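You operate a simulated robot arm through the tools that you are given. There is no shell and no other tool.

Carry out the task below with a simulated robot arm. There is one attempt and no reset: what you move stays moved.

TASK
Wind up the red ribbon and store its reel in the third wide drawer.
Fine: free the catch before winding and lock it afterwards; shut the drawer, fingers clear; harm nothing.
Where things are to end (x, y in the base frame): red reel within 0.06 m of [1.22, 0.1].

The check looks at the end state, three seconds after you hand in, the way a careful person would. Anything else that was tipped, shoved, dropped, spilled or broken makes it a failure.

THE ROBOT
A 6-joint arm with a two-finger gripper, fixed in place. Base frame: the origin is at the foot of the arm, x ahead of it, y to its left, z up; the work surface is at about z = 0.74. Readings come in m, rad, newtons and seconds.
Its first joint turns from -2.897 to 2.897 rad. Payload 2.45 kg.
The TCP is the grasp point between the finger pads, 0.02 m short of the fingertips. In the tool frame z runs along the fingers and y along their closing line. Largest opening 0.14 m; the body of the gripper starts 0.168 m behind the TCP.
Orientation is that of the tool frame in the base frame, as a unit quaternion [x, y, z, w]. With the fingers straight down and closing along the base's y, the tool's x points along the base's -x, its y along +y and its z along -z.

THE INTERFACE
- The arm moves only by the tool send_rows. Its argument "increments" is a list of rows, each a list of 6 numbers: the shift along the tool's x, y, z in units of 100 mm (1.0 is 100 mm), then the turn, a rotation vector about the tool's x, y, z in units of 120 degrees (1.0 is 120 degrees). In form: [[dx, dy, dz, wx, wy, wz], ...]. A call has 1 to 20 rows; each row is the pose to reach, as a shift and turn from the pose commanded when the call began, along the tool's axes at that moment. "fingers" is the gripper command, from -1 (shut) to 1 (fully open), values between in proportion, set as the call begins (left out, the last holds). A call with a number of a shift or a turn outside -1 to 1 is refused whole. Rows are played at 5 a second. More than 0.05 m and 0.15 rad between two rows, or a gripper value outside its range, and nothing of the call is played. A pose out of reach is approached as far as the arm can. The call stops where the force on the tool passes 70 N (or 10 N more than at its start, if that is more) or the arm is blocked; 0.2 s more then pass. The fingers move at their own pace (about 0.045 m/s each) and stop on an object; they squeeze with about 43 N. The grip force told is the motor's: it shows also when the fingers shut on nothing. Time passes only in rows, and 0.2 s behind the last, so rows that repeat a pose let the fingers close. It gives the time, the measured TCP pose, the force on the tool (base axes), the opening and the grip force at its end, in the units of the frame above (readings bear some noise), with the torque about the TCP (base axes, N m) and any sound that the robot's microphone picked up.
- Cameras (640 x 400 px; columns grow to the right, rows downward): "scene" is fixed at [0.0493, -0.5008, 1.3553]; the picture's right is [0.43, -0.90, 0.00], its down [-0.36, -0.17, -0.92] and it looks along [0.83, 0.39, -0.40] (base axes); focal length 368 px, centre (320, 200). "wrist" rides on the gripper at [0.078, 0.011, -0.209] in the tool frame; the picture's right is [-0.14, 0.99, 0.00], its down [-0.92, -0.13, -0.37] and it looks along [-0.36, -0.05, 0.93] (tool axes); focal length 280 px, centre (320, 200). There is no depth. A picture from a camera that has moved, and an enlarged one, comes with that camera's place and axes in the base frame and with its lens.
- camera(camera): a new picture of that camera. No time passes.
- enlarge(camera, box): a new picture of the part [left, top, right, bottom] of that camera's present view, enlarged. No time passes.
- hand_in(): hands the job in; it is judged then, once.

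Nothing tells you positions but the pictures and the camera data. Unless the task says otherwise, let go and move clear before handing in.

The tools are called after "Emit:" as a command line: name --pt "numbers of a row" for each row, then --argument value for the rest, lists and objects as JSON in quotes. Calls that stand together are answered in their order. send_rows: Moves the arm, as the interface text tells. Its arguments: {"type":"object","properties":{"increments":{"type":"array","items":{"type":"array","items":{"type":"number"}}},"fingers":{"type":"number"}},"required":["increments"]} The other tools are called the same way: camera (camera) takes a picture; enlarge (camera, box) takes an enlarged picture of a part of a camera's view; hand_in () hands the job in.

At the start:

```text
clock: 0.0
tool_pos: [0.6706, -0.2376, 1.0984]
orientation: [0.0, 1.0, 0.0, 0.001]
force: [0.8, 0.9, -0.6]
torque: [0.02, 0.0, 0.0]
opening: 0.1402
gripper_force: 0.1
```

scene: 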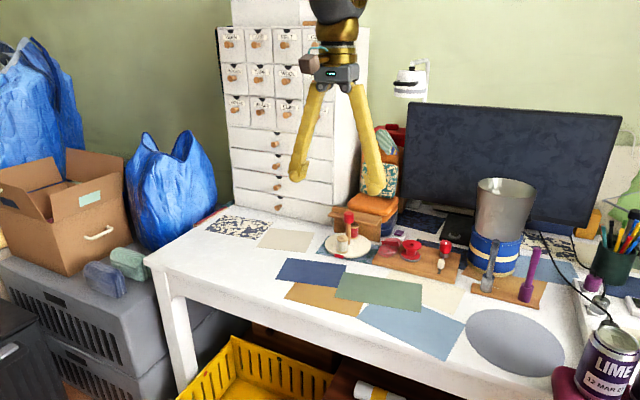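
wrist: 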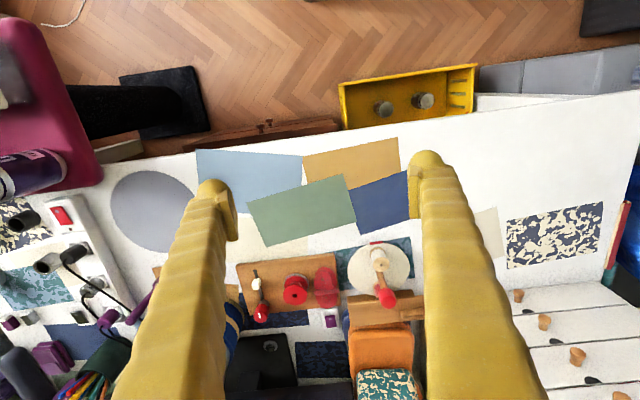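

I see a desk with a drawer cabinet at the back left, a wooden board with red reel and crank-like parts in the middle, and other items. I'll look closer at these before moving.

Emit:
enlarge --camera "scene" --box '[320, 190, 480, 290]'

Emit:
enlarge --camera "scene" --box '[210, 10, 390, 230]'

Emit:
enlarge --camera "wrist" --box '[220, 220, 430, 350]'

Emit:
enlarge --camera "scene" --box '[440, 160, 600, 310]'

```text
4.00 times, centred on (400, 240) of scene
camera zoom: at [0.0493, -0.5008, 1.3553], right [0.43, -0.9, 0.0], down [-0.36, -0.17, -0.92], along [0.83, 0.39, -0.4], focal length 1472 px, centre (0, 40)
```

zoom: 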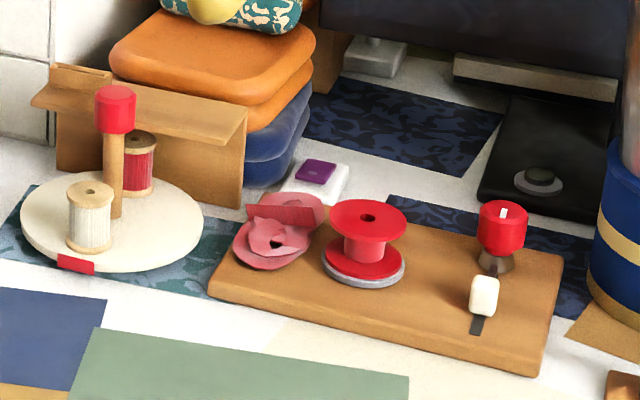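

```text
1.82 times, centred on (300, 120) of scene
camera zoom: at [0.0493, -0.5008, 1.3553], right [0.43, -0.9, 0.0], down [-0.36, -0.17, -0.92], along [0.83, 0.39, -0.4], focal length 669 px, centre (356, 346)
```

zoom: 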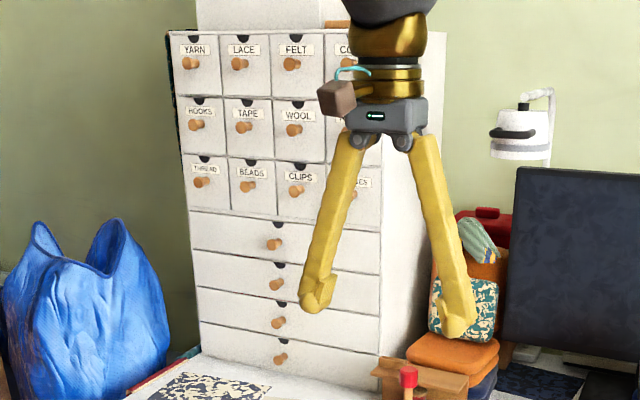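

```text
3.05 times, centred on (325, 285) of wrist
camera zoom: at [0.5928, -0.2264, 1.3084], right [0.14, 0.99, 0.0], down [0.92, -0.13, 0.37], along [0.36, -0.05, -0.93], focal length 854 px, centre (305, -59)
```

zoom: 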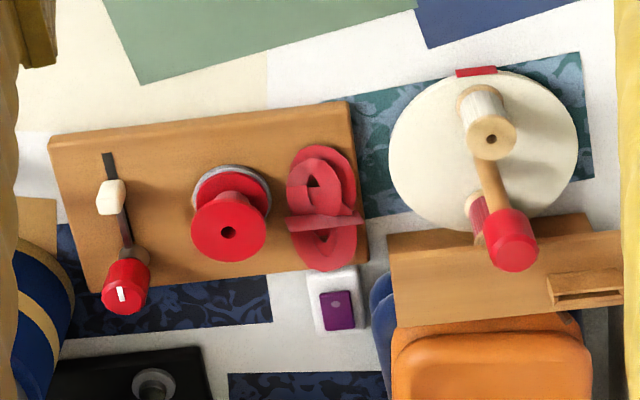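

```text
2.67 times, centred on (520, 235) of scene
camera zoom: at [0.0493, -0.5008, 1.3553], right [0.43, -0.9, 0.0], down [-0.36, -0.17, -0.92], along [0.83, 0.39, -0.4], focal length 981 px, centre (-213, 107)
```

zoom: 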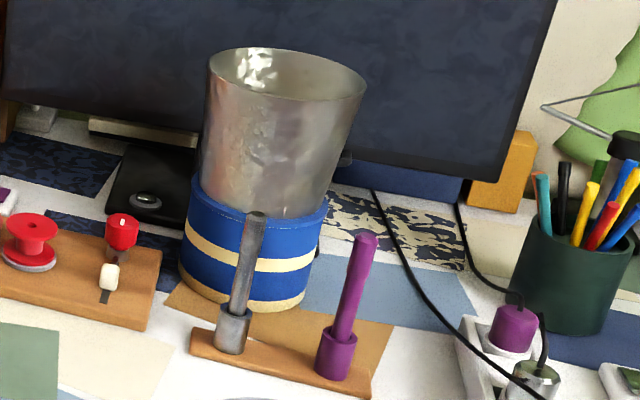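

The winder board carries the red reel on a grey disc, with a heap of loose red ribbon, a slotted cream slider (probably the catch) and a red knob with a white mark, around (1.0, -0.35). The cabinet's four wide drawers lie below the small ones. I'll bring the wrist camera closer to the winder.

Emit:
send_rows --pt "-0.25 -0.2 0.1 0 0 0" --pt "-0.5 -0.4 0.2 0 0 0" --pt "-0.75 -0.6 0.3 0 0 0" --pt "-1.0 -0.8 0.4 0 0 0"

```text
clock: 1.0
tool_pos: [0.7724, -0.3185, 1.0584]
orientation: [0.0, 1.0, 0.0, -0.001]
force: [-0.2, -0.1, 0.2]
torque: [-0.03, -0.02, 0.0]
opening: 0.14
gripper_force: 0.1
```

Emit:
camera --camera "wrist"

Emit:
enlarge --camera "wrist" --box '[220, 180, 420, 305]'

```text
taken
camera wrist: at [0.6934, -0.3069, 1.2686], right [0.14, 0.99, 0.0], down [0.92, -0.13, 0.37], along [0.37, -0.05, -0.93], focal length 280 px, centre (320, 200)
```

wrist: 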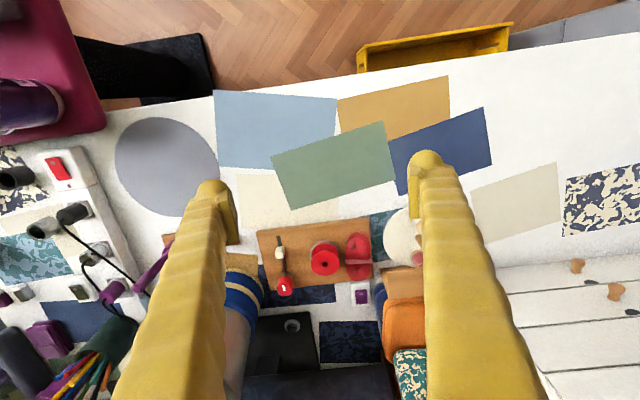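

```text
3.20 times, centred on (320, 242) of wrist
camera zoom: at [0.6934, -0.3069, 1.2686], right [0.14, 0.99, 0.0], down [0.92, -0.13, 0.37], along [0.37, -0.05, -0.93], focal length 897 px, centre (320, 64)
```

zoom: 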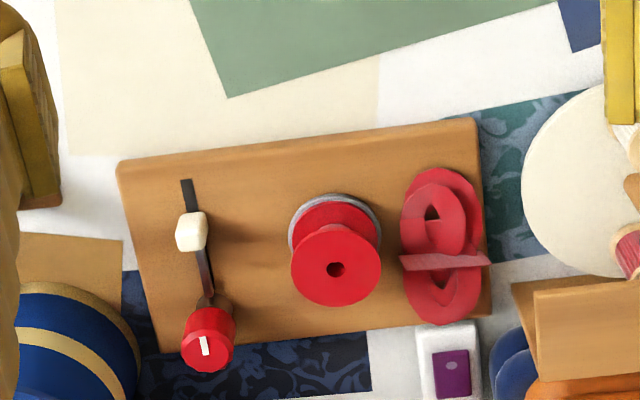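

The board has a slot with a cream slider, a red knob with a white pointer mark, the reel and the loose ribbon. I'll go closer still to see how the slider and knob are made.

Emit:
send_rows --pt "-0.2 -0.15 0.25 0 0 0" --pt "-0.4 -0.3 0.5 0 0 0" --pt "-0.6 -0.45 0.75 0 0 0" --pt "-0.8 -0.6 1.0 0 0 0"

Emit:
enlarge --camera "wrist" --box '[220, 180, 440, 317]'

Emit:
camera --camera "scene"

```text
clock: 2.0
tool_pos: [0.8521, -0.3783, 0.9597]
orientation: [0.0, 1.0, 0.0, 0.001]
force: [0.5, 0.5, 0.4]
torque: [0.0, -0.02, -0.01]
opening: 0.14
gripper_force: 0.1
```

```text
2.91 times, centred on (330, 248) of wrist
camera zoom: at [0.7725, -0.3667, 1.1703], right [0.14, 0.99, 0.0], down [0.92, -0.13, 0.37], along [0.37, -0.05, -0.93], focal length 816 px, centre (291, 59)
```

zoom: 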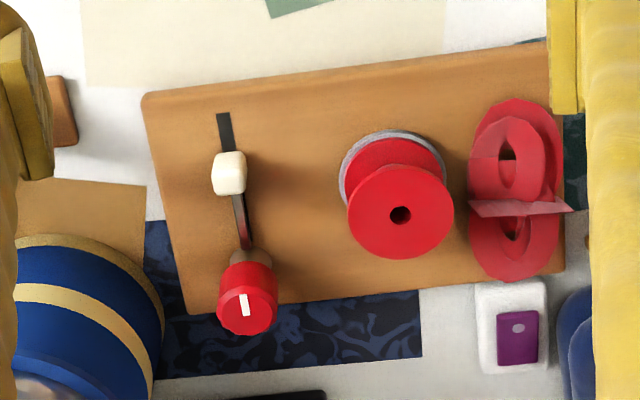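

```text
taken
```

scene: 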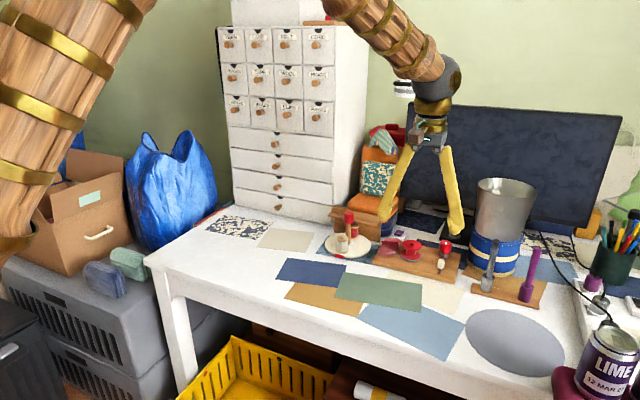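

The arm is over the winder. I'll take an enlarged side look from the scene camera to see the knob and slider shapes, and the drawers.

Emit:
enlarge --camera "scene" --box '[370, 225, 474, 290]'

Emit:
enlarge --camera "scene" --box '[210, 110, 370, 230]'

```text
6.15 times, centred on (422, 258) of scene
camera zoom: at [0.0493, -0.5008, 1.3553], right [0.43, -0.9, 0.0], down [-0.36, -0.17, -0.92], along [0.83, 0.39, -0.4], focal length 2264 px, centre (-308, -154)
```

zoom: 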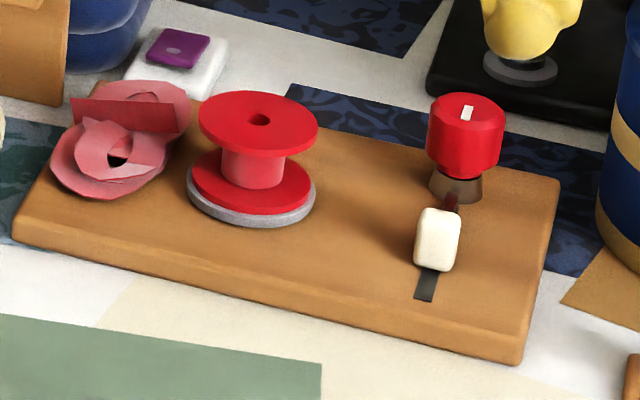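

```text
3.33 times, centred on (290, 170) of scene
camera zoom: at [0.0493, -0.5008, 1.3553], right [0.43, -0.9, 0.0], down [-0.36, -0.17, -0.92], along [0.83, 0.39, -0.4], focal length 1226 px, centre (420, 300)
```

zoom: 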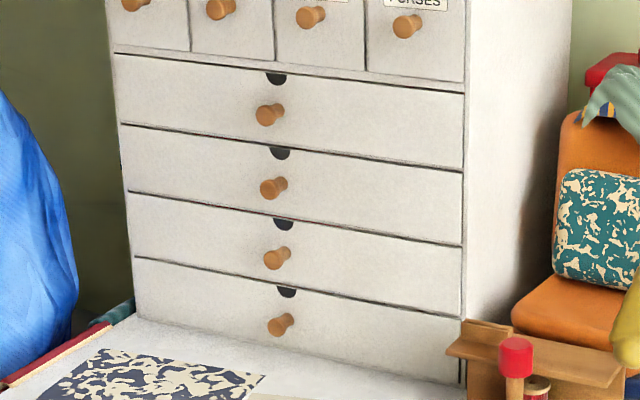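

The reel sits at about (1.01, -0.345) with its top at z≈0.805, the red knob at about (1.054, -0.432, 0.808), and the cream slider at about (0.984, -0.431). I'll zoom tightly onto the catch to see which way it slides.

Emit:
enlarge --camera "wrist" --box '[280, 210, 330, 300]'

Emit:
enlarge --camera "scene" --box '[430, 235, 462, 280]'

```text
4.44 times, centred on (305, 255) of wrist
camera zoom: at [0.7725, -0.3667, 1.1703], right [0.14, 0.99, 0.0], down [0.92, -0.13, 0.37], along [0.37, -0.05, -0.93], focal length 1246 px, centre (387, -44)
```

zoom: 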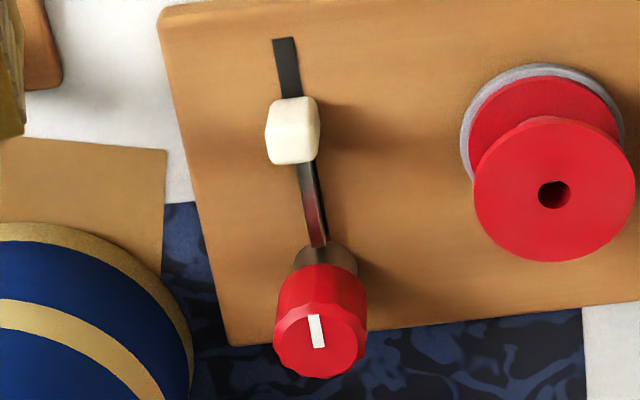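

```text
8.89 times, centred on (446, 258) of scene
camera zoom: at [0.0493, -0.5008, 1.3553], right [0.43, -0.9, 0.0], down [-0.36, -0.17, -0.92], along [0.83, 0.39, -0.4], focal length 3271 px, centre (-800, -311)
```

zoom: 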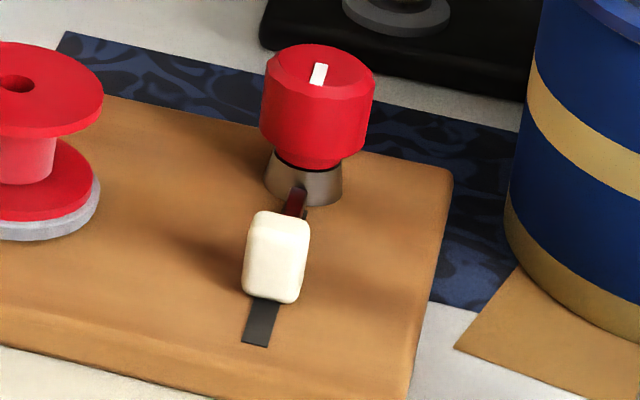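

The catch is a bolt whose cream handle is engaged with the knob's metal base, and there is about 2 cm of free slot on the robot's side. So it frees by pulling the handle toward -x. I'll tilt the tool 30° forward and come above the handle with a narrower opening.

Emit:
send_rows --pt "-0.16 -0.1 0.12 0 -0.05 0" --pt "-0.32 -0.2 0.24 0 -0.1 0" --pt "-0.48 -0.3 0.36 0 -0.15 0" --pt "-0.64 -0.4 0.48 0 -0.2 0" --pt "-0.8 -0.53 0.6 0 -0.25 0" --pt "-0.8 -0.53 0.6 0 -0.25 0" --fingers -0.286

Emit:
camera --camera "wrist"

Emit:
camera --camera "scene"

```text
clock: 3.4
tool_pos: [0.9333, -0.4305, 0.8982]
orientation: [0.001, 0.966, 0.0, 0.258]
force: [0.0, -0.9, -0.1]
torque: [-0.01, 0.0, -0.01]
opening: 0.0502
gripper_force: 0.1
```

```text
taken
camera wrist: at [0.7595, -0.4203, 1.0409], right [0.12, 0.99, 0.07], down [0.61, -0.13, 0.78], along [0.78, -0.05, -0.62], focal length 280 px, centre (320, 200)
```

wrist: 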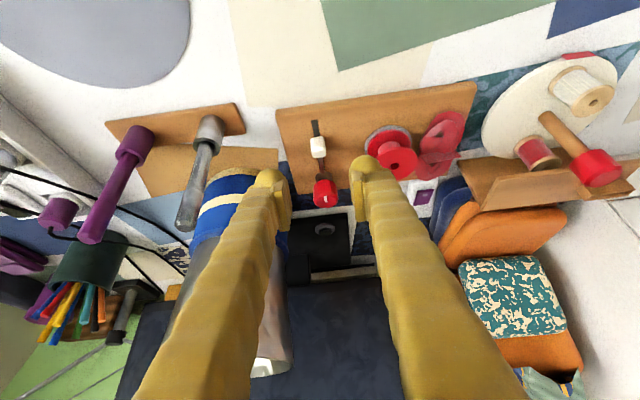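

```text
taken
```

scene: 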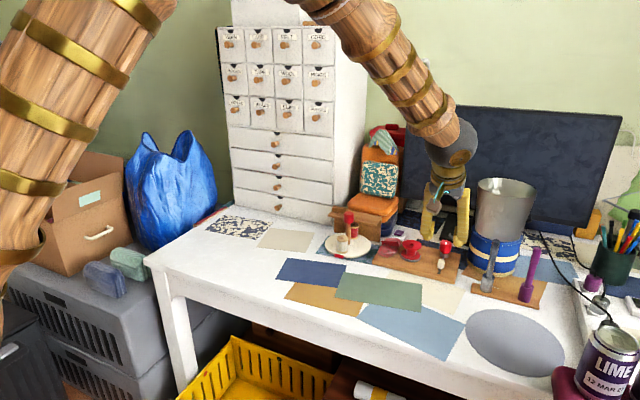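

The tilt works and the TCP is above and short of the handle, which I place at about (0.982, -0.431). I'll descend along the tool axis to hover just over it.

Emit:
send_rows --pt "-0.03 0 0.22 0 0 0" --pt "-0.06 0 0.44 0 0 0" --pt "-0.09 0 0.65 0 0 0" --pt "-0.11 0 0.83 0 0 0"

Emit:
enlarge --camera "wrist" --box '[220, 100, 440, 237]'

Emit:
enlarge --camera "scene" --box '[380, 200, 500, 290]'

```text
clock: 4.4
tool_pos: [0.9828, -0.4294, 0.8329]
orientation: [0.0, 0.966, 0.0, 0.259]
force: [0.9, 0.2, -0.1]
torque: [0.0, 0.0, 0.02]
opening: 0.0499
gripper_force: 0.1
```

```text
2.91 times, centred on (330, 168) of wrist
camera zoom: at [0.809, -0.4193, 0.9751], right [0.12, 0.99, 0.07], down [0.61, -0.13, 0.78], along [0.78, -0.05, -0.62], focal length 816 px, centre (291, 292)
```

zoom: 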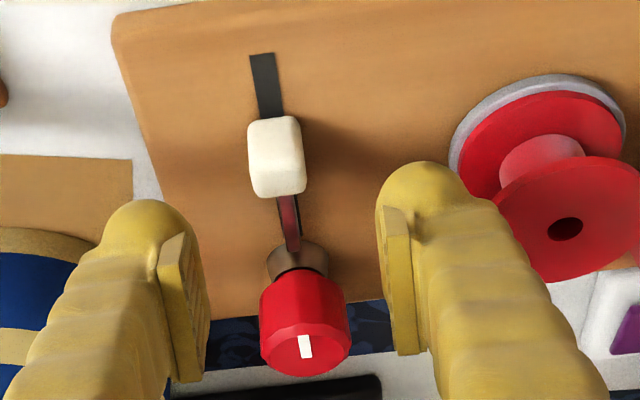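

```text
4.44 times, centred on (440, 245) of scene
camera zoom: at [0.0493, -0.5008, 1.3553], right [0.43, -0.9, 0.0], down [-0.36, -0.17, -0.92], along [0.83, 0.39, -0.4], focal length 1635 px, centre (-213, 0)
```

zoom: 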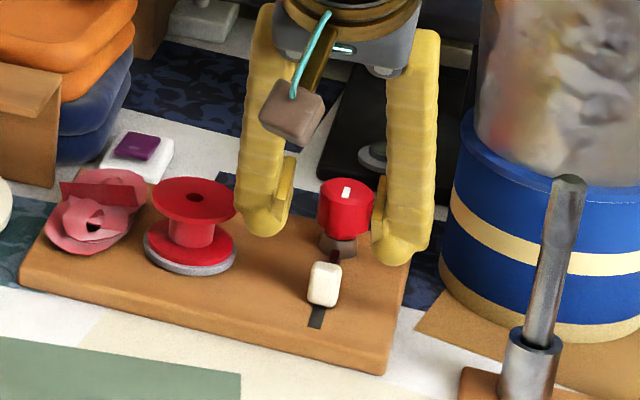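

The fingers straddle the handle line nicely, with the handle at about (0.981, -0.431). I'll descend vertically to z≈0.795, still open.

Emit:
send_rows --pt "0.05 -0.005 0.08 0 0 0" --pt "0.1 -0.01 0.16 0 0 0" --pt "0.15 -0.015 0.24 0 0 0" --pt "0.2 -0.015 0.32 0 0 0"

Emit:
enlarge --camera "wrist" --box '[220, 100, 440, 237]'

Emit:
enlarge --camera "scene" --box '[380, 200, 500, 290]'

```text
clock: 5.4
tool_pos: [0.9815, -0.4314, 0.7945]
orientation: [0.0, 0.966, 0.0, 0.258]
force: [0.5, 0.4, 0.7]
torque: [-0.02, 0.01, -0.03]
opening: 0.05
gripper_force: 0.1
```

```text
2.91 times, centred on (330, 168) of wrist
camera zoom: at [0.8084, -0.4209, 0.9373], right [0.12, 0.99, 0.07], down [0.61, -0.13, 0.78], along [0.78, -0.05, -0.62], focal length 816 px, centre (291, 292)
```

zoom: 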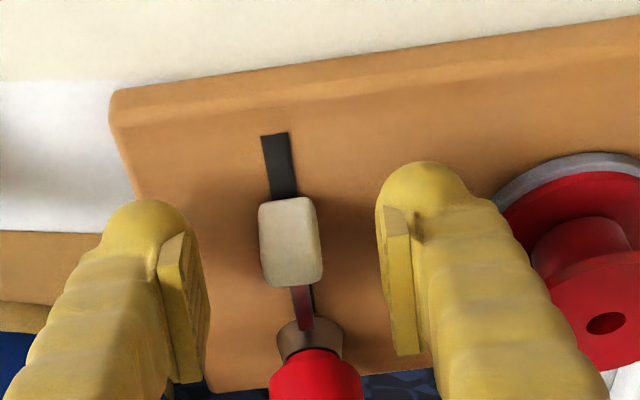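

```text
4.44 times, centred on (440, 245) of scene
camera zoom: at [0.0493, -0.5008, 1.3553], right [0.43, -0.9, 0.0], down [-0.36, -0.17, -0.92], along [0.83, 0.39, -0.4], focal length 1635 px, centre (-213, 0)
```

zoom: 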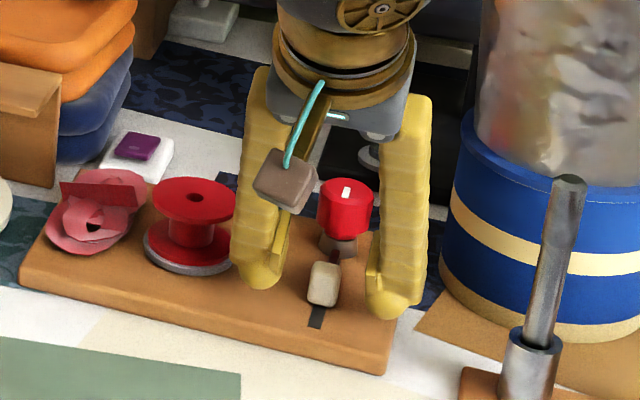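

The handle is centred between the pads. I'll close on it and hold still.

Emit:
send_rows --pt "0 0 0 0 0 0" --pt "0 0 0 0 0 0" --pt "0 0 0 0 0 0" --pt "0 0 0 0 0 0" --fingers -1

Emit:
enlarge --camera "wrist" --box '[220, 100, 440, 237]'

```text
clock: 6.4
tool_pos: [0.982, -0.4313, 0.7948]
orientation: [0.0, 0.966, 0.0, 0.259]
force: [0.1, -4.2, -2.6]
torque: [-0.04, -0.02, 0.0]
opening: 0.0164
gripper_force: 41.8
```

```text
2.91 times, centred on (330, 168) of wrist
camera zoom: at [0.8083, -0.421, 0.9372], right [0.12, 0.99, 0.07], down [0.61, -0.13, 0.78], along [0.78, -0.05, -0.62], focal length 816 px, centre (291, 292)
```

zoom: 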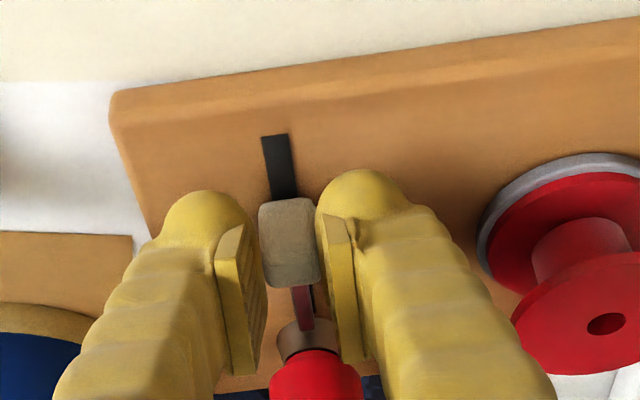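

The catch handle is gripped (0.016 m wide). I'll pull it toward -x gently, 12 mm first, and watch the force.

Emit:
send_rows --pt "0.026 0 -0.015 0 0 0" --pt "0.052 0 -0.03 0 0 0" --pt "0.078 0 -0.045 0 0 0" --pt "0.104 0 -0.06 0 0 0"

Emit:
enlarge --camera "wrist" --box '[220, 100, 440, 237]'

```text
clock: 7.4
tool_pos: [0.9692, -0.4318, 0.7935]
orientation: [0.0, 0.966, 0.0, 0.258]
force: [0.9, 0.5, 2.7]
torque: [-0.01, 0.01, 0.0]
opening: 0.0154
gripper_force: 41.9
```

```text
2.91 times, centred on (330, 168) of wrist
camera zoom: at [0.796, -0.4211, 0.9373], right [0.12, 0.99, 0.07], down [0.61, -0.13, 0.78], along [0.78, -0.05, -0.62], focal length 816 px, centre (291, 292)
```

zoom: 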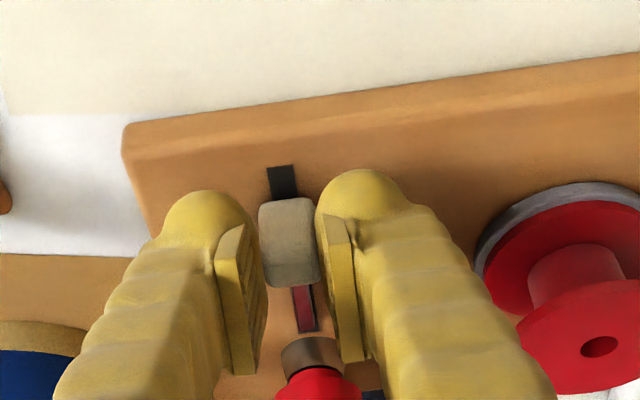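

The bolt slid with the handle and has come out of the knob's base; there is still some slot left. I'll continue carefully to the end of its travel.

Emit:
send_rows --pt "0.022 0 -0.0125 0 0 0" --pt "0.043 0 -0.025 0 0 0" --pt "0.065 0 -0.0375 0 0 0" --pt "0.087 0 -0.05 0 0 0"

Emit:
enlarge --camera "wrist" --box '[220, 100, 440, 237]'

```text
clock: 8.4
tool_pos: [0.9593, -0.4318, 0.7947]
orientation: [0.0, 0.966, 0.001, 0.259]
force: [-0.3, 8.9, 8.1]
torque: [0.15, -0.08, 0.0]
opening: 0.016
gripper_force: 41.6
```

```text
2.91 times, centred on (330, 168) of wrist
camera zoom: at [0.7859, -0.4211, 0.9374], right [0.12, 0.99, 0.07], down [0.61, -0.13, 0.78], along [0.78, -0.05, -0.62], focal length 816 px, centre (291, 292)
```

zoom: 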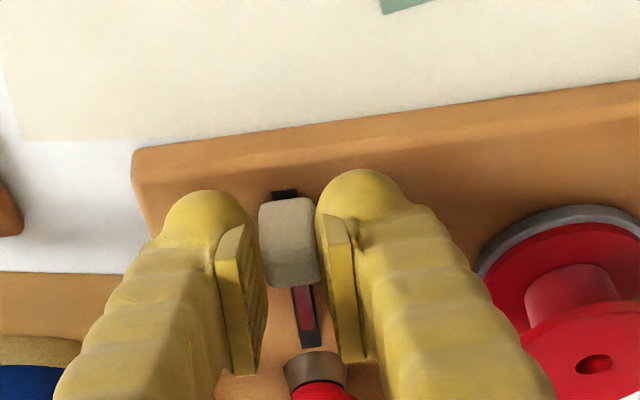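

The handle has moved about 22 mm and only a sliver of slot remains. I'll draw a last few millimetres gently.

Emit:
send_rows --pt "0.013 0 -0.0075 0 0 0" --pt "0.026 0 -0.015 0 0 0" --pt "0.039 0 -0.0225 0 0 0"

Emit:
enlarge --camera "wrist" --box '[220, 100, 440, 237]'

```text
clock: 9.2
tool_pos: [0.9559, -0.4332, 0.7962]
orientation: [-0.002, 0.966, 0.0, 0.26]
force: [2.3, 8.7, 21.3]
torque: [0.14, -0.1, 0.11]
opening: 0.0136
gripper_force: 40.1
```

```text
2.91 times, centred on (330, 168) of wrist
camera zoom: at [0.7816, -0.421, 0.9386], right [0.12, 0.99, 0.07], down [0.61, -0.13, 0.78], along [0.78, -0.05, -0.62], focal length 816 px, centre (291, 292)
```

zoom: 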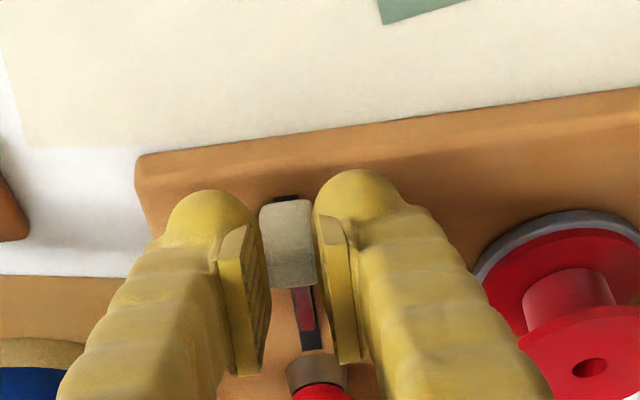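

Resistance has risen, so the catch is at the end of its travel. I'll release the handle and rise straight up to look.

Emit:
send_rows --pt "0 0 0 0 0 0" --pt "0 0 0 0 0 0" --pt "0 0 0 0 0 0" --fingers -0.286

Emit:
enlarge --camera "wrist" --box '[220, 100, 440, 237]'

Emit:
enlarge --camera "scene" --box '[380, 200, 500, 290]'

```text
clock: 10.0
tool_pos: [0.9538, -0.4316, 0.7949]
orientation: [0.0, 0.966, 0.0, 0.259]
force: [-1.0, 0.0, 0.2]
torque: [0.01, -0.01, 0.01]
opening: 0.0501
gripper_force: 0.1
```

```text
2.91 times, centred on (330, 168) of wrist
camera zoom: at [0.7815, -0.4212, 0.937], right [0.12, 0.99, 0.07], down [0.61, -0.13, 0.78], along [0.78, -0.05, -0.62], focal length 816 px, centre (291, 292)
```

zoom: 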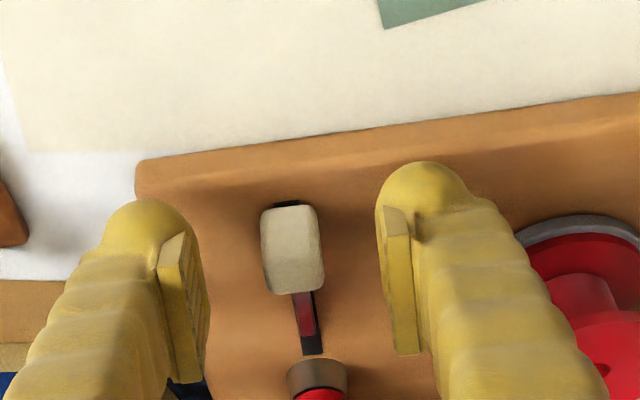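

```text
4.44 times, centred on (440, 245) of scene
camera zoom: at [0.0493, -0.5008, 1.3553], right [0.43, -0.9, 0.0], down [-0.36, -0.17, -0.92], along [0.83, 0.39, -0.4], focal length 1635 px, centre (-213, 0)
```

zoom: 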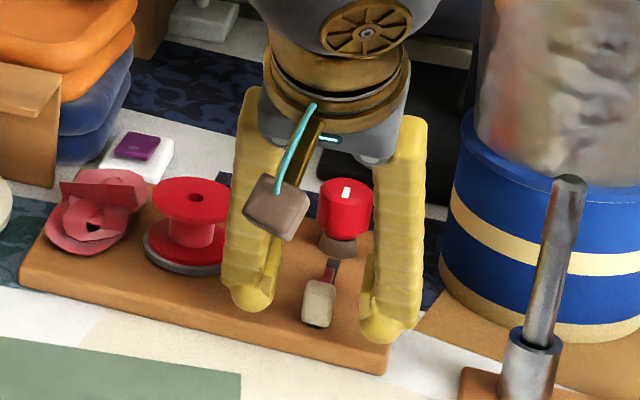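

The catch handle now stands at the front end of its slot, bolt clear of the knob. Next is the red knob at about (1.054, -0.432), top z≈0.808: I'll rise, tilt to 45° for reach, and move above it.

Emit:
send_rows --pt "-0.1625 0 -0.2815 0 0 0" --pt "-0.325 0 -0.563 0 0 0" --pt "-0.5415 0 -0.438 0 -0.0625 0" --pt "-0.758 0 -0.313 0 -0.125 0" --pt "-0.758 0 -0.313 0 -0.125 0" --fingers -0.143

Emit:
enlarge --camera "wrist" --box '[200, 60, 460, 222]'

Emit:
enlarge --camera "scene" --box '[380, 200, 500, 290]'

```text
clock: 11.2
tool_pos: [1.0035, -0.4323, 0.8575]
orientation: [0.0, 0.924, 0.0, 0.383]
force: [0.1, 0.4, 0.3]
torque: [0.01, 0.02, -0.01]
opening: 0.0601
gripper_force: 0.0
```

```text
2.46 times, centred on (330, 141) of wrist
camera zoom: at [0.8003, -0.4221, 0.9522], right [0.1, 0.99, 0.1], down [0.39, -0.13, 0.91], along [0.92, -0.05, -0.4], focal length 690 px, centre (295, 345)
```

zoom: 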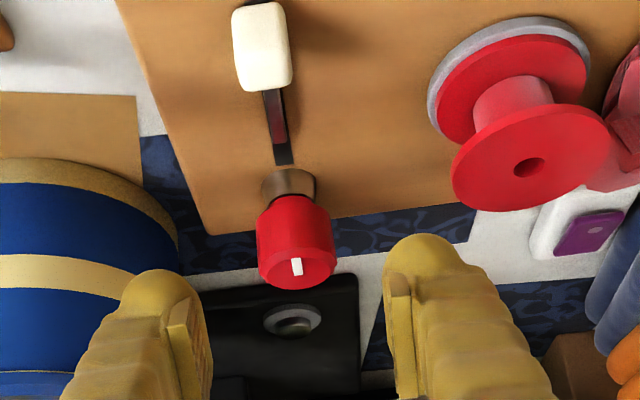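

```text
4.44 times, centred on (440, 245) of scene
camera zoom: at [0.0493, -0.5008, 1.3553], right [0.43, -0.9, 0.0], down [-0.36, -0.17, -0.92], along [0.83, 0.39, -0.4], focal length 1635 px, centre (-213, 0)
```

zoom: 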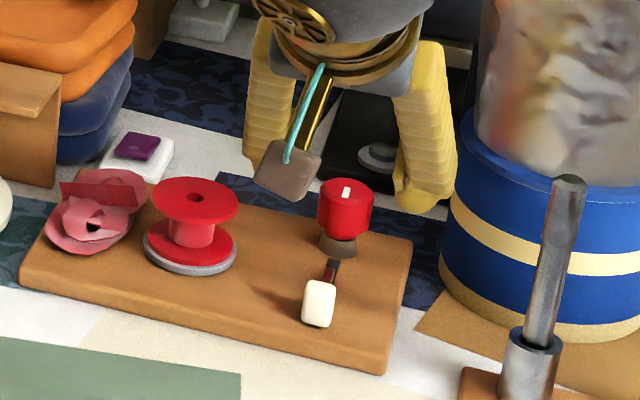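

The knob sits at about (1.053, -0.431), which agrees with the earlier estimate. I'll go over it and descend so the pads straddle it at z≈0.797.

Emit:
send_rows --pt "-0.175 0.005 0.175 0 0 0" --pt "-0.35 0.01 0.35 0 0 0" --pt "-0.244 0.01 0.456 0 0 0" --pt "-0.138 0.01 0.562 0 0 0" --pt "-0.032 0.01 0.668 0 0 0" --pt "0.074 0.01 0.774 0 0 0"

Emit:
enlarge --camera "wrist" --box '[200, 80, 460, 242]'

Emit:
enlarge --camera "scene" --box '[380, 200, 500, 290]'

```text
clock: 12.6
tool_pos: [1.0548, -0.4302, 0.7996]
orientation: [0.0, 0.923, 0.0, 0.384]
force: [0.9, -0.7, 0.9]
torque: [-0.03, 0.0, -0.01]
opening: 0.06
gripper_force: 0.1
```

```text
2.46 times, centred on (330, 161) of wrist
camera zoom: at [0.8506, -0.4187, 0.8926], right [0.1, 0.99, 0.1], down [0.39, -0.13, 0.91], along [0.92, -0.05, -0.4], focal length 690 px, centre (295, 296)
```

zoom: 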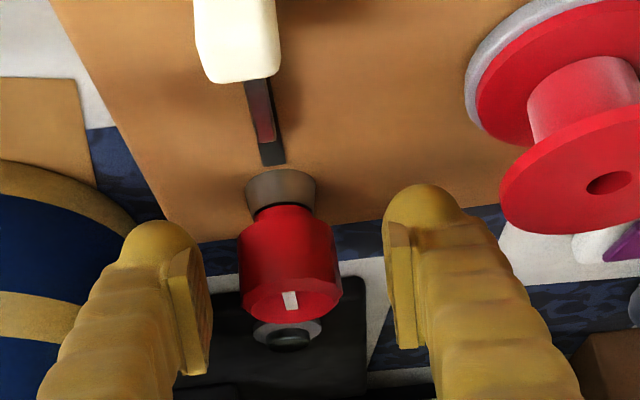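

```text
4.44 times, centred on (440, 245) of scene
camera zoom: at [0.0493, -0.5008, 1.3553], right [0.43, -0.9, 0.0], down [-0.36, -0.17, -0.92], along [0.83, 0.39, -0.4], focal length 1635 px, centre (-213, 0)
```

zoom: 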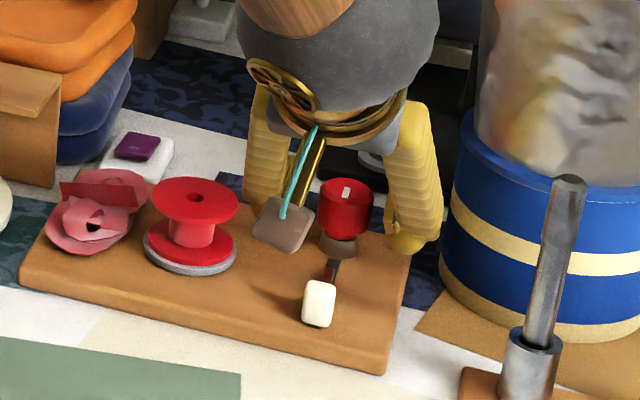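

The pads straddle the knob evenly. I'll close on it.

Emit:
send_rows --pt "0 0 0 0 0 0" --pt "0 0 0 0 0 0" --pt "0 0 0 0 0 0" --pt "0 0 0 0 0 0" --fingers -1

Emit:
enlarge --camera "wrist" --box '[200, 80, 460, 242]'

```text
clock: 13.6
tool_pos: [1.0539, -0.4328, 0.7984]
orientation: [0.002, 0.924, -0.002, 0.383]
force: [0.2, -35.6, -4.1]
torque: [-0.14, 0.03, -0.4]
opening: 0.0327
gripper_force: 44.3
```

```text
2.46 times, centred on (330, 161) of wrist
camera zoom: at [0.8501, -0.4203, 0.8924], right [0.1, 0.99, 0.1], down [0.39, -0.13, 0.91], along [0.92, -0.05, -0.4], focal length 690 px, centre (295, 296)
```

zoom: 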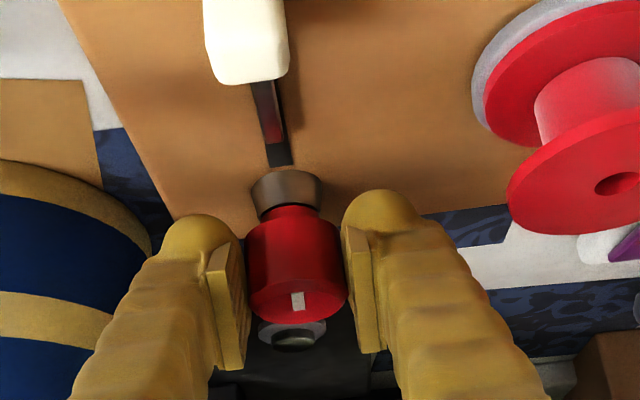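

The knob is held (0.033 m), but the side force shows I'm about 3 mm too far to +y. I'll ease over by a few millimetres to relieve it.

Emit:
send_rows --pt "0 -0.02 0 0 0 0" --pt "0 -0.035 0 0 0 0"

```text
clock: 14.2
tool_pos: [1.0546, -0.4325, 0.7988]
orientation: [-0.001, 0.924, 0.001, 0.383]
force: [-25.1, 0.1, 8.6]
torque: [0.0, -0.03, 0.02]
opening: 0.0327
gripper_force: 45.2
```

Side force is relieved. Now I'll try turning the knob clockwise (seen from above) by 20°, rotating the tool about the vertical through the knob, and watch the torque and the ribbon.

Emit:
send_rows --pt "0 0 0 0.0236 0 0.0236" --pt "0 0 0 0.0471 0 0.0471" --pt "0 0 0 0.0707 0 0.0707" --pt "0 0 0 0.0943 0 0.0943" --pt "0 0 0 0.1179 0 0.1179"

Emit:
enlarge --camera "wrist" --box '[200, 80, 460, 242]'

Emit:
enlarge --camera "scene" --box '[380, 200, 500, 290]'

```text
clock: 15.4
tool_pos: [1.0569, -0.4295, 0.7989]
orientation: [0.136, 0.913, -0.058, 0.38]
force: [3.0, 5.9, -2.2]
torque: [-0.08, 0.02, 0.09]
opening: 0.0324
gripper_force: 44.7
stopped in row 5: the force on the tool passed its limit at 76 N (the readings are from after the stop); the commanded pose is now the measured one
```

```text
2.46 times, centred on (330, 161) of wrist
camera zoom: at [0.8643, -0.3598, 0.8916], right [0.38, 0.92, 0.1], down [0.33, -0.23, 0.91], along [0.86, -0.32, -0.4], focal length 690 px, centre (295, 296)
```

zoom: 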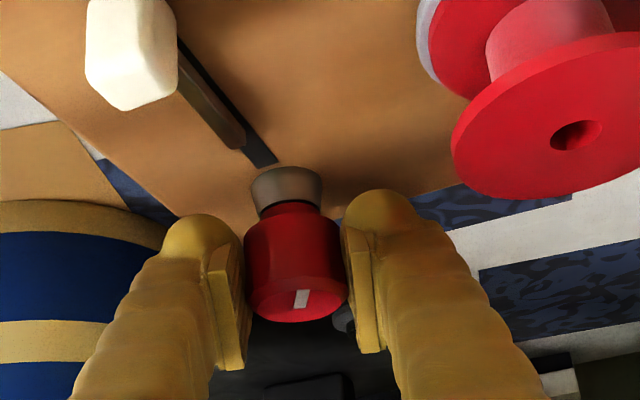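

```text
4.44 times, centred on (440, 245) of scene
camera zoom: at [0.0493, -0.5008, 1.3553], right [0.43, -0.9, 0.0], down [-0.36, -0.17, -0.92], along [0.83, 0.39, -0.4], focal length 1635 px, centre (-213, 0)
```

zoom: 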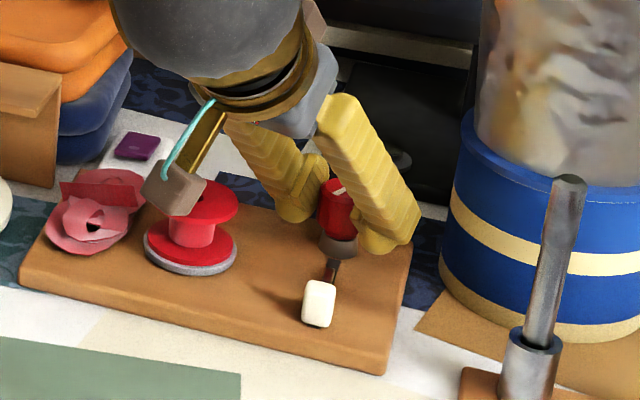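

The knob turned about 17° with the fingers; the force rose because the knob's axis lies a few mm ahead of my rotation centre (≈(1.062, -0.4325)). The mark turned along with the fingers, so clockwise is possible; I'll continue, now orbiting about that axis.

Emit:
send_rows --pt "-0.0015 0.004 0.0015 0.025 0 0.025" --pt "-0.003 0.008 0.003 0.05 0 0.05" --pt "-0.0045 0.012 0.0045 0.075 0 0.075" --pt "-0.006 0.016 0.006 0.1 0 0.1" --pt "-0.0075 0.02 0.0075 0.125 0 0.125"

Emit:
enlarge --camera "wrist" --box '[200, 80, 460, 242]'

Emit:
enlarge --camera "scene" --box '[380, 200, 500, 290]'

```text
clock: 16.6
tool_pos: [1.0569, -0.4295, 0.7983]
orientation: [0.168, 0.908, -0.068, 0.376]
force: [-6.5, 31.0, -5.4]
torque: [0.07, 0.14, 0.22]
opening: 0.0321
gripper_force: 45.1
out of reach, approached as far as the arm can: row 2, 3, 4, 5
```

```text
2.46 times, centred on (330, 161) of wrist
camera zoom: at [0.8701, -0.3467, 0.892], right [0.44, 0.89, 0.1], down [0.32, -0.26, 0.91], along [0.84, -0.37, -0.4], focal length 690 px, centre (295, 296)
```

zoom: 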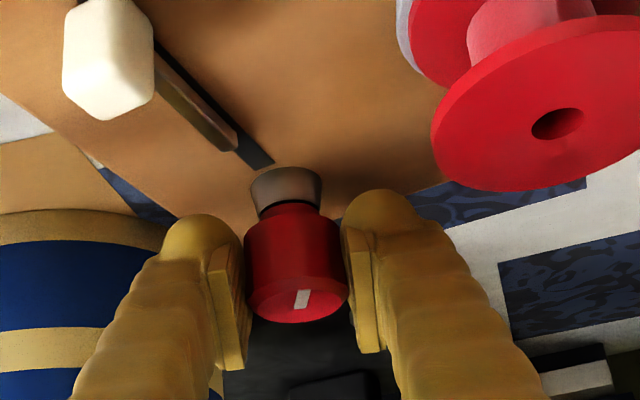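

```text
4.44 times, centred on (440, 245) of scene
camera zoom: at [0.0493, -0.5008, 1.3553], right [0.43, -0.9, 0.0], down [-0.36, -0.17, -0.92], along [0.83, 0.39, -0.4], focal length 1635 px, centre (-213, 0)
```

zoom: 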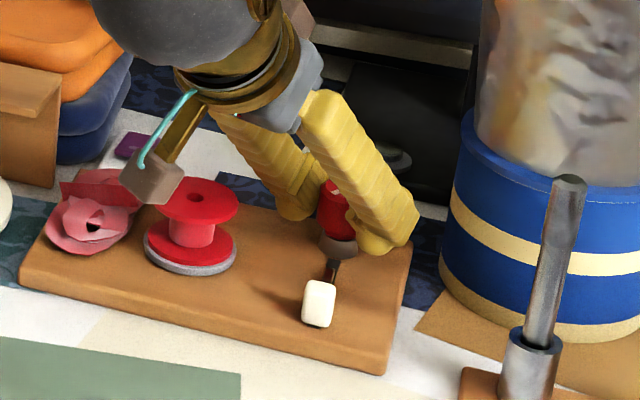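

The knob turned to about 21° in total, then the arm hit an awkward wrist posture exactly in its own radial plane at 45° tilt. I'll release the knob, rise, and use a different tilt for the turning strokes.

Emit:
send_rows --pt "0 0 0 0 0 0" --pt "0 0 0 0 0 0" --pt "0 0 0 0 0 0" --fingers -0.143

Emit:
enlarge --camera "wrist" --box '[200, 80, 460, 242]'

```text
clock: 17.4
tool_pos: [1.0578, -0.4311, 0.7997]
orientation: [0.168, 0.908, -0.069, 0.378]
force: [-0.3, -0.4, -0.2]
torque: [0.02, 0.0, 0.01]
opening: 0.0601
gripper_force: 0.1
```

```text
2.46 times, centred on (330, 161) of wrist
camera zoom: at [0.8702, -0.3478, 0.8926], right [0.44, 0.89, 0.1], down [0.32, -0.26, 0.91], along [0.84, -0.37, -0.4], focal length 690 px, centre (295, 296)
```

zoom: 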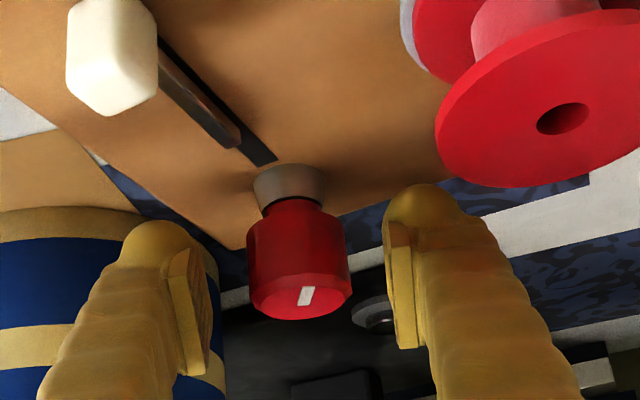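

The fingers are clear of the knob. I'll rise 6 cm and reduce the tilt to 30°, keeping the azimuth, to test reach.

Emit:
send_rows --pt "-0.212 0 -0.212 0 0 0" --pt "-0.424 0 -0.424 0 0 0" --pt "-0.424 0 -0.424 0 0.0625 0" --pt "-0.424 0 -0.424 0 0.125 0" --pt "-0.424 0 -0.424 0 0.125 0"

Emit:
camera --camera "scene"

```text
clock: 18.6
tool_pos: [1.0734, -0.418, 0.8674]
orientation: [0.158, 0.911, -0.043, 0.379]
force: [-0.2, 0.0, -1.0]
torque: [-0.02, -0.01, 0.03]
opening: 0.0598
gripper_force: 0.0
out of reach, approached as far as the arm can: row 3, 4, 5
```

```text
taken
```

scene: 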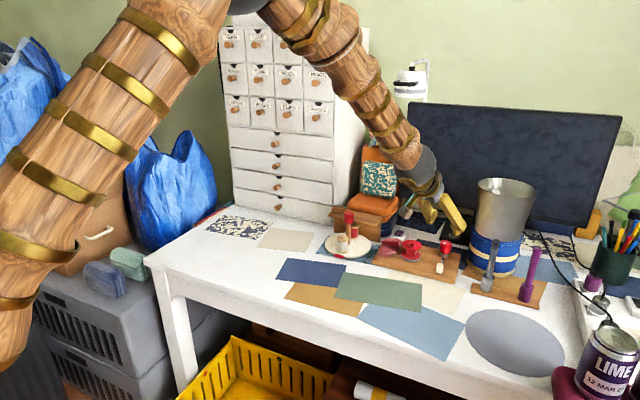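

The forearm and tool are nearly in line at this tilt, which is the awkward spot. I'll back off to azimuth 0 (where the posture was fine), then reduce the tilt there.

Emit:
send_rows --pt "0.073 -0.073 -0.11 -0.0236 0 -0.0236" --pt "0.146 -0.145 -0.22 -0.0472 0 -0.0472" --pt "0.218 -0.218 -0.33 -0.0708 0 -0.0708" --pt "0.291 -0.29 -0.44 -0.0944 0 -0.0944" --pt "0.364 -0.363 -0.55 -0.118 0 -0.118" --pt "0.364 -0.363 -0.55 -0.118 0 -0.118"

```text
clock: 20.0
tool_pos: [0.9986, -0.4321, 0.8798]
orientation: [-0.003, 0.922, 0.022, 0.388]
force: [0.5, 0.1, -1.5]
torque: [0.03, 0.0, -0.01]
opening: 0.0598
gripper_force: 0.0
```

Posture recovered at azimuth ≈0. I'll now level the small roll error and reduce the tilt to about 25°.

Emit:
send_rows --pt "0 0 0 0 0.042 -0.0064" --pt "0 0 0 0 0.084 -0.0128" --pt "0 0 0 0 0.126 -0.0192" --pt "0 0 0 0 0.1667 -0.0256" --pt "0 0 0 0 0.1667 -0.0256"

```text
clock: 21.2
tool_pos: [1.0004, -0.4316, 0.8797]
orientation: [-0.03, 0.974, 0.009, 0.222]
force: [-0.4, -0.4, 0.2]
torque: [0.01, 0.0, -0.03]
opening: 0.06
gripper_force: 0.1
```

Tilt is now about 26° at azimuth +4°. I'll swing the azimuth to about -21° here, which is the arm's own radial plane, and check that the posture stays good.

Emit:
send_rows --pt "0 0 0 0.0181 0 0.0375" --pt "0 0 0 0.0362 0 0.0751" --pt "0 0 0 0.0542 0 0.1126" --pt "0 0 0 0.0723 0 0.1502" --pt "0 0 0 0.0904 0 0.1877" --pt "0 0 0 0.0904 0 0.1877"

```text
clock: 22.6
tool_pos: [1.0016, -0.4312, 0.8807]
orientation: [0.18, 0.959, -0.039, 0.217]
force: [0.0, -0.2, 0.3]
torque: [-0.01, 0.04, 0.0]
opening: 0.0596
gripper_force: 0.1
```

Posture is fine in the radial plane. I'll move forward above the knob at z≈0.86 to test reach there.

Emit:
send_rows --pt "-0.143 0.07 0.143 0 0 0" --pt "-0.286 0.14 0.286 0 0 0" --pt "-0.429 0.209 0.429 0 0 0" --pt "-0.429 0.209 0.429 0 0 0"

Emit:
enlarge --camera "wrist" --box '[200, 80, 460, 242]'

Emit:
enlarge --camera "scene" --box '[380, 200, 500, 290]'

```text
clock: 23.6
tool_pos: [1.0613, -0.4346, 0.8588]
orientation: [0.18, 0.959, -0.037, 0.218]
force: [0.4, 0.1, 1.1]
torque: [0.0, 0.0, 0.02]
opening: 0.0599
gripper_force: 0.0
```

```text
2.46 times, centred on (330, 161) of wrist
camera zoom: at [0.9143, -0.3666, 1.0146], right [0.47, 0.88, 0.06], down [0.58, -0.37, 0.73], along [0.66, -0.31, -0.68], focal length 690 px, centre (295, 296)
```

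zoom: 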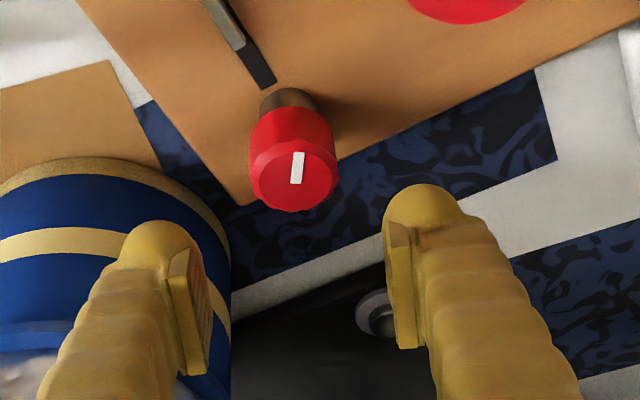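

```text
4.44 times, centred on (440, 245) of scene
camera zoom: at [0.0493, -0.5008, 1.3553], right [0.43, -0.9, 0.0], down [-0.36, -0.17, -0.92], along [0.83, 0.39, -0.4], focal length 1635 px, centre (-213, 0)
```

zoom: 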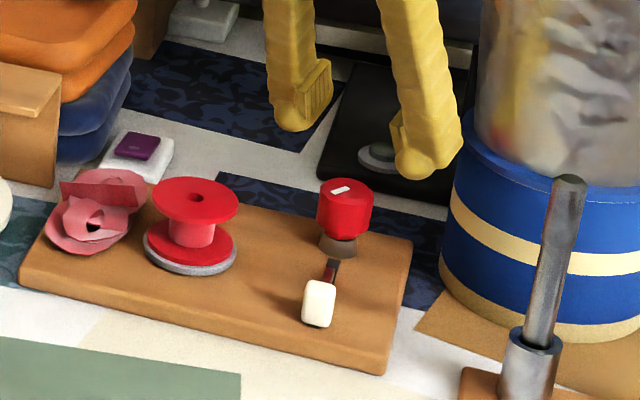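

At 26° tilt the arm reaches above the knob easily, and the white mark shows the knob has turned about 21° clockwise. I'll rehearse the stroke at this height, starting by swinging to azimuth +10°.

Emit:
send_rows --pt "0.004 0.005 -0.002 -0.0224 0 -0.0466" --pt "0.008 0.01 -0.004 -0.0448 0 -0.0931" --pt "0.012 0.015 -0.006 -0.0673 0 -0.1397" --pt "0.016 0.02 -0.008 -0.0897 0 -0.1862" --pt "0.021 0.023 -0.01 -0.1121 0 -0.2328" --pt "0.021 0.023 -0.01 -0.1121 0 -0.2328"

Emit:
enlarge --camera "wrist" --box '[200, 80, 460, 242]'

Emit:
camera --camera "scene"

```text
clock: 25.0
tool_pos: [1.0589, -0.4281, 0.8606]
orientation: [-0.083, 0.971, 0.022, 0.222]
force: [0.5, 0.1, -0.3]
torque: [-0.01, -0.01, 0.01]
opening: 0.0598
gripper_force: 0.1
```

```text
2.46 times, centred on (330, 161) of wrist
camera zoom: at [0.8984, -0.4479, 1.0155], right [-0.05, 1.0, 0.07], down [0.68, -0.02, 0.73], along [0.73, 0.08, -0.68], focal length 690 px, centre (295, 296)
```

zoom: 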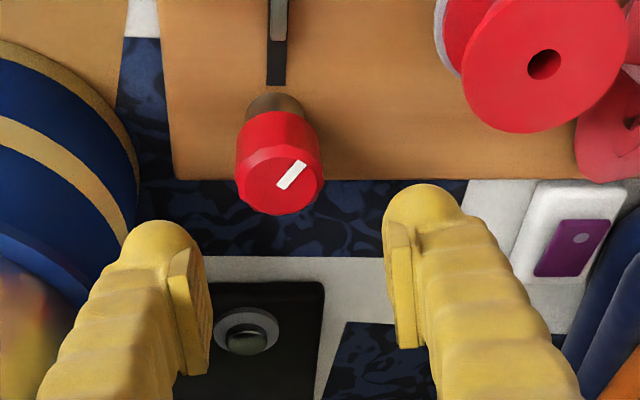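

```text
taken
```

scene: 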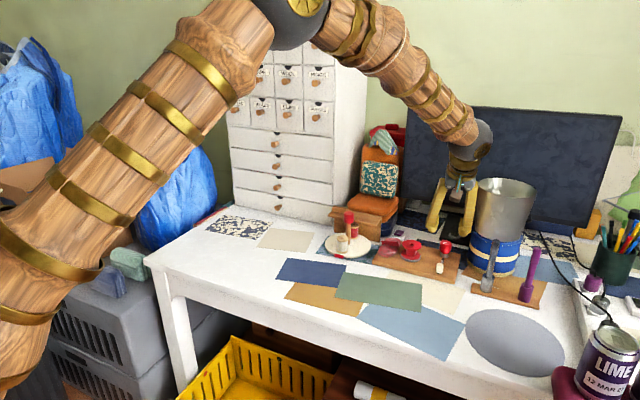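

Reach is fine at azimuth +10°. The knob axis is at about (1.0595, -0.432); I'll shift 4 mm to -y and descend over it to z≈0.798.

Emit:
send_rows --pt "0.0 -0.04 0.0 0 0 0" --pt "0.09 -0.04 0.188 0 0 0" --pt "0.18 -0.04 0.375 0 0 0" --pt "0.271 -0.04 0.563 0 0 0"

Emit:
enlarge --camera "wrist" --box '[200, 80, 460, 242]'

```text
clock: 26.0
tool_pos: [1.0612, -0.4337, 0.7992]
orientation: [-0.082, 0.971, 0.022, 0.223]
force: [0.9, 0.7, 0.3]
torque: [-0.01, 0.04, -0.01]
opening: 0.0598
gripper_force: 0.3
```

```text
2.46 times, centred on (330, 161) of wrist
camera zoom: at [0.8994, -0.4515, 0.9528], right [-0.05, 1.0, 0.07], down [0.68, -0.02, 0.73], along [0.73, 0.08, -0.68], focal length 690 px, centre (295, 296)
```

zoom: 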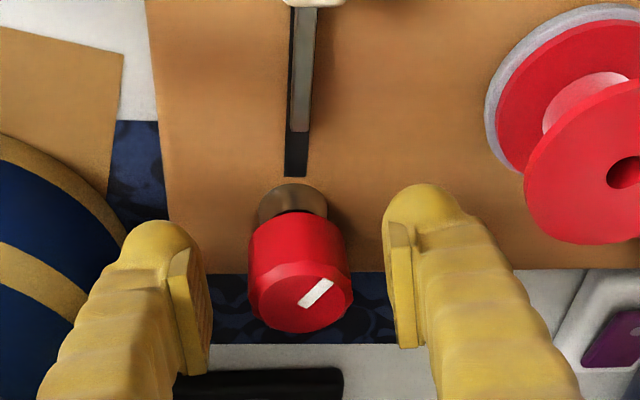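

The knob is centred between the pads. Closing now.

Emit:
send_rows --pt "0 0 0 0 0 0" --pt "0 0 0 0 0 0" --pt "0 0 0 0 0 0" --pt "0 0 0 0 0 0" --fingers -1

```text
clock: 27.0
tool_pos: [1.0607, -0.4335, 0.7966]
orientation: [-0.082, 0.971, 0.022, 0.222]
force: [-5.6, 17.3, 1.8]
torque: [0.28, 0.1, 0.05]
opening: 0.0325
gripper_force: 45.1
```

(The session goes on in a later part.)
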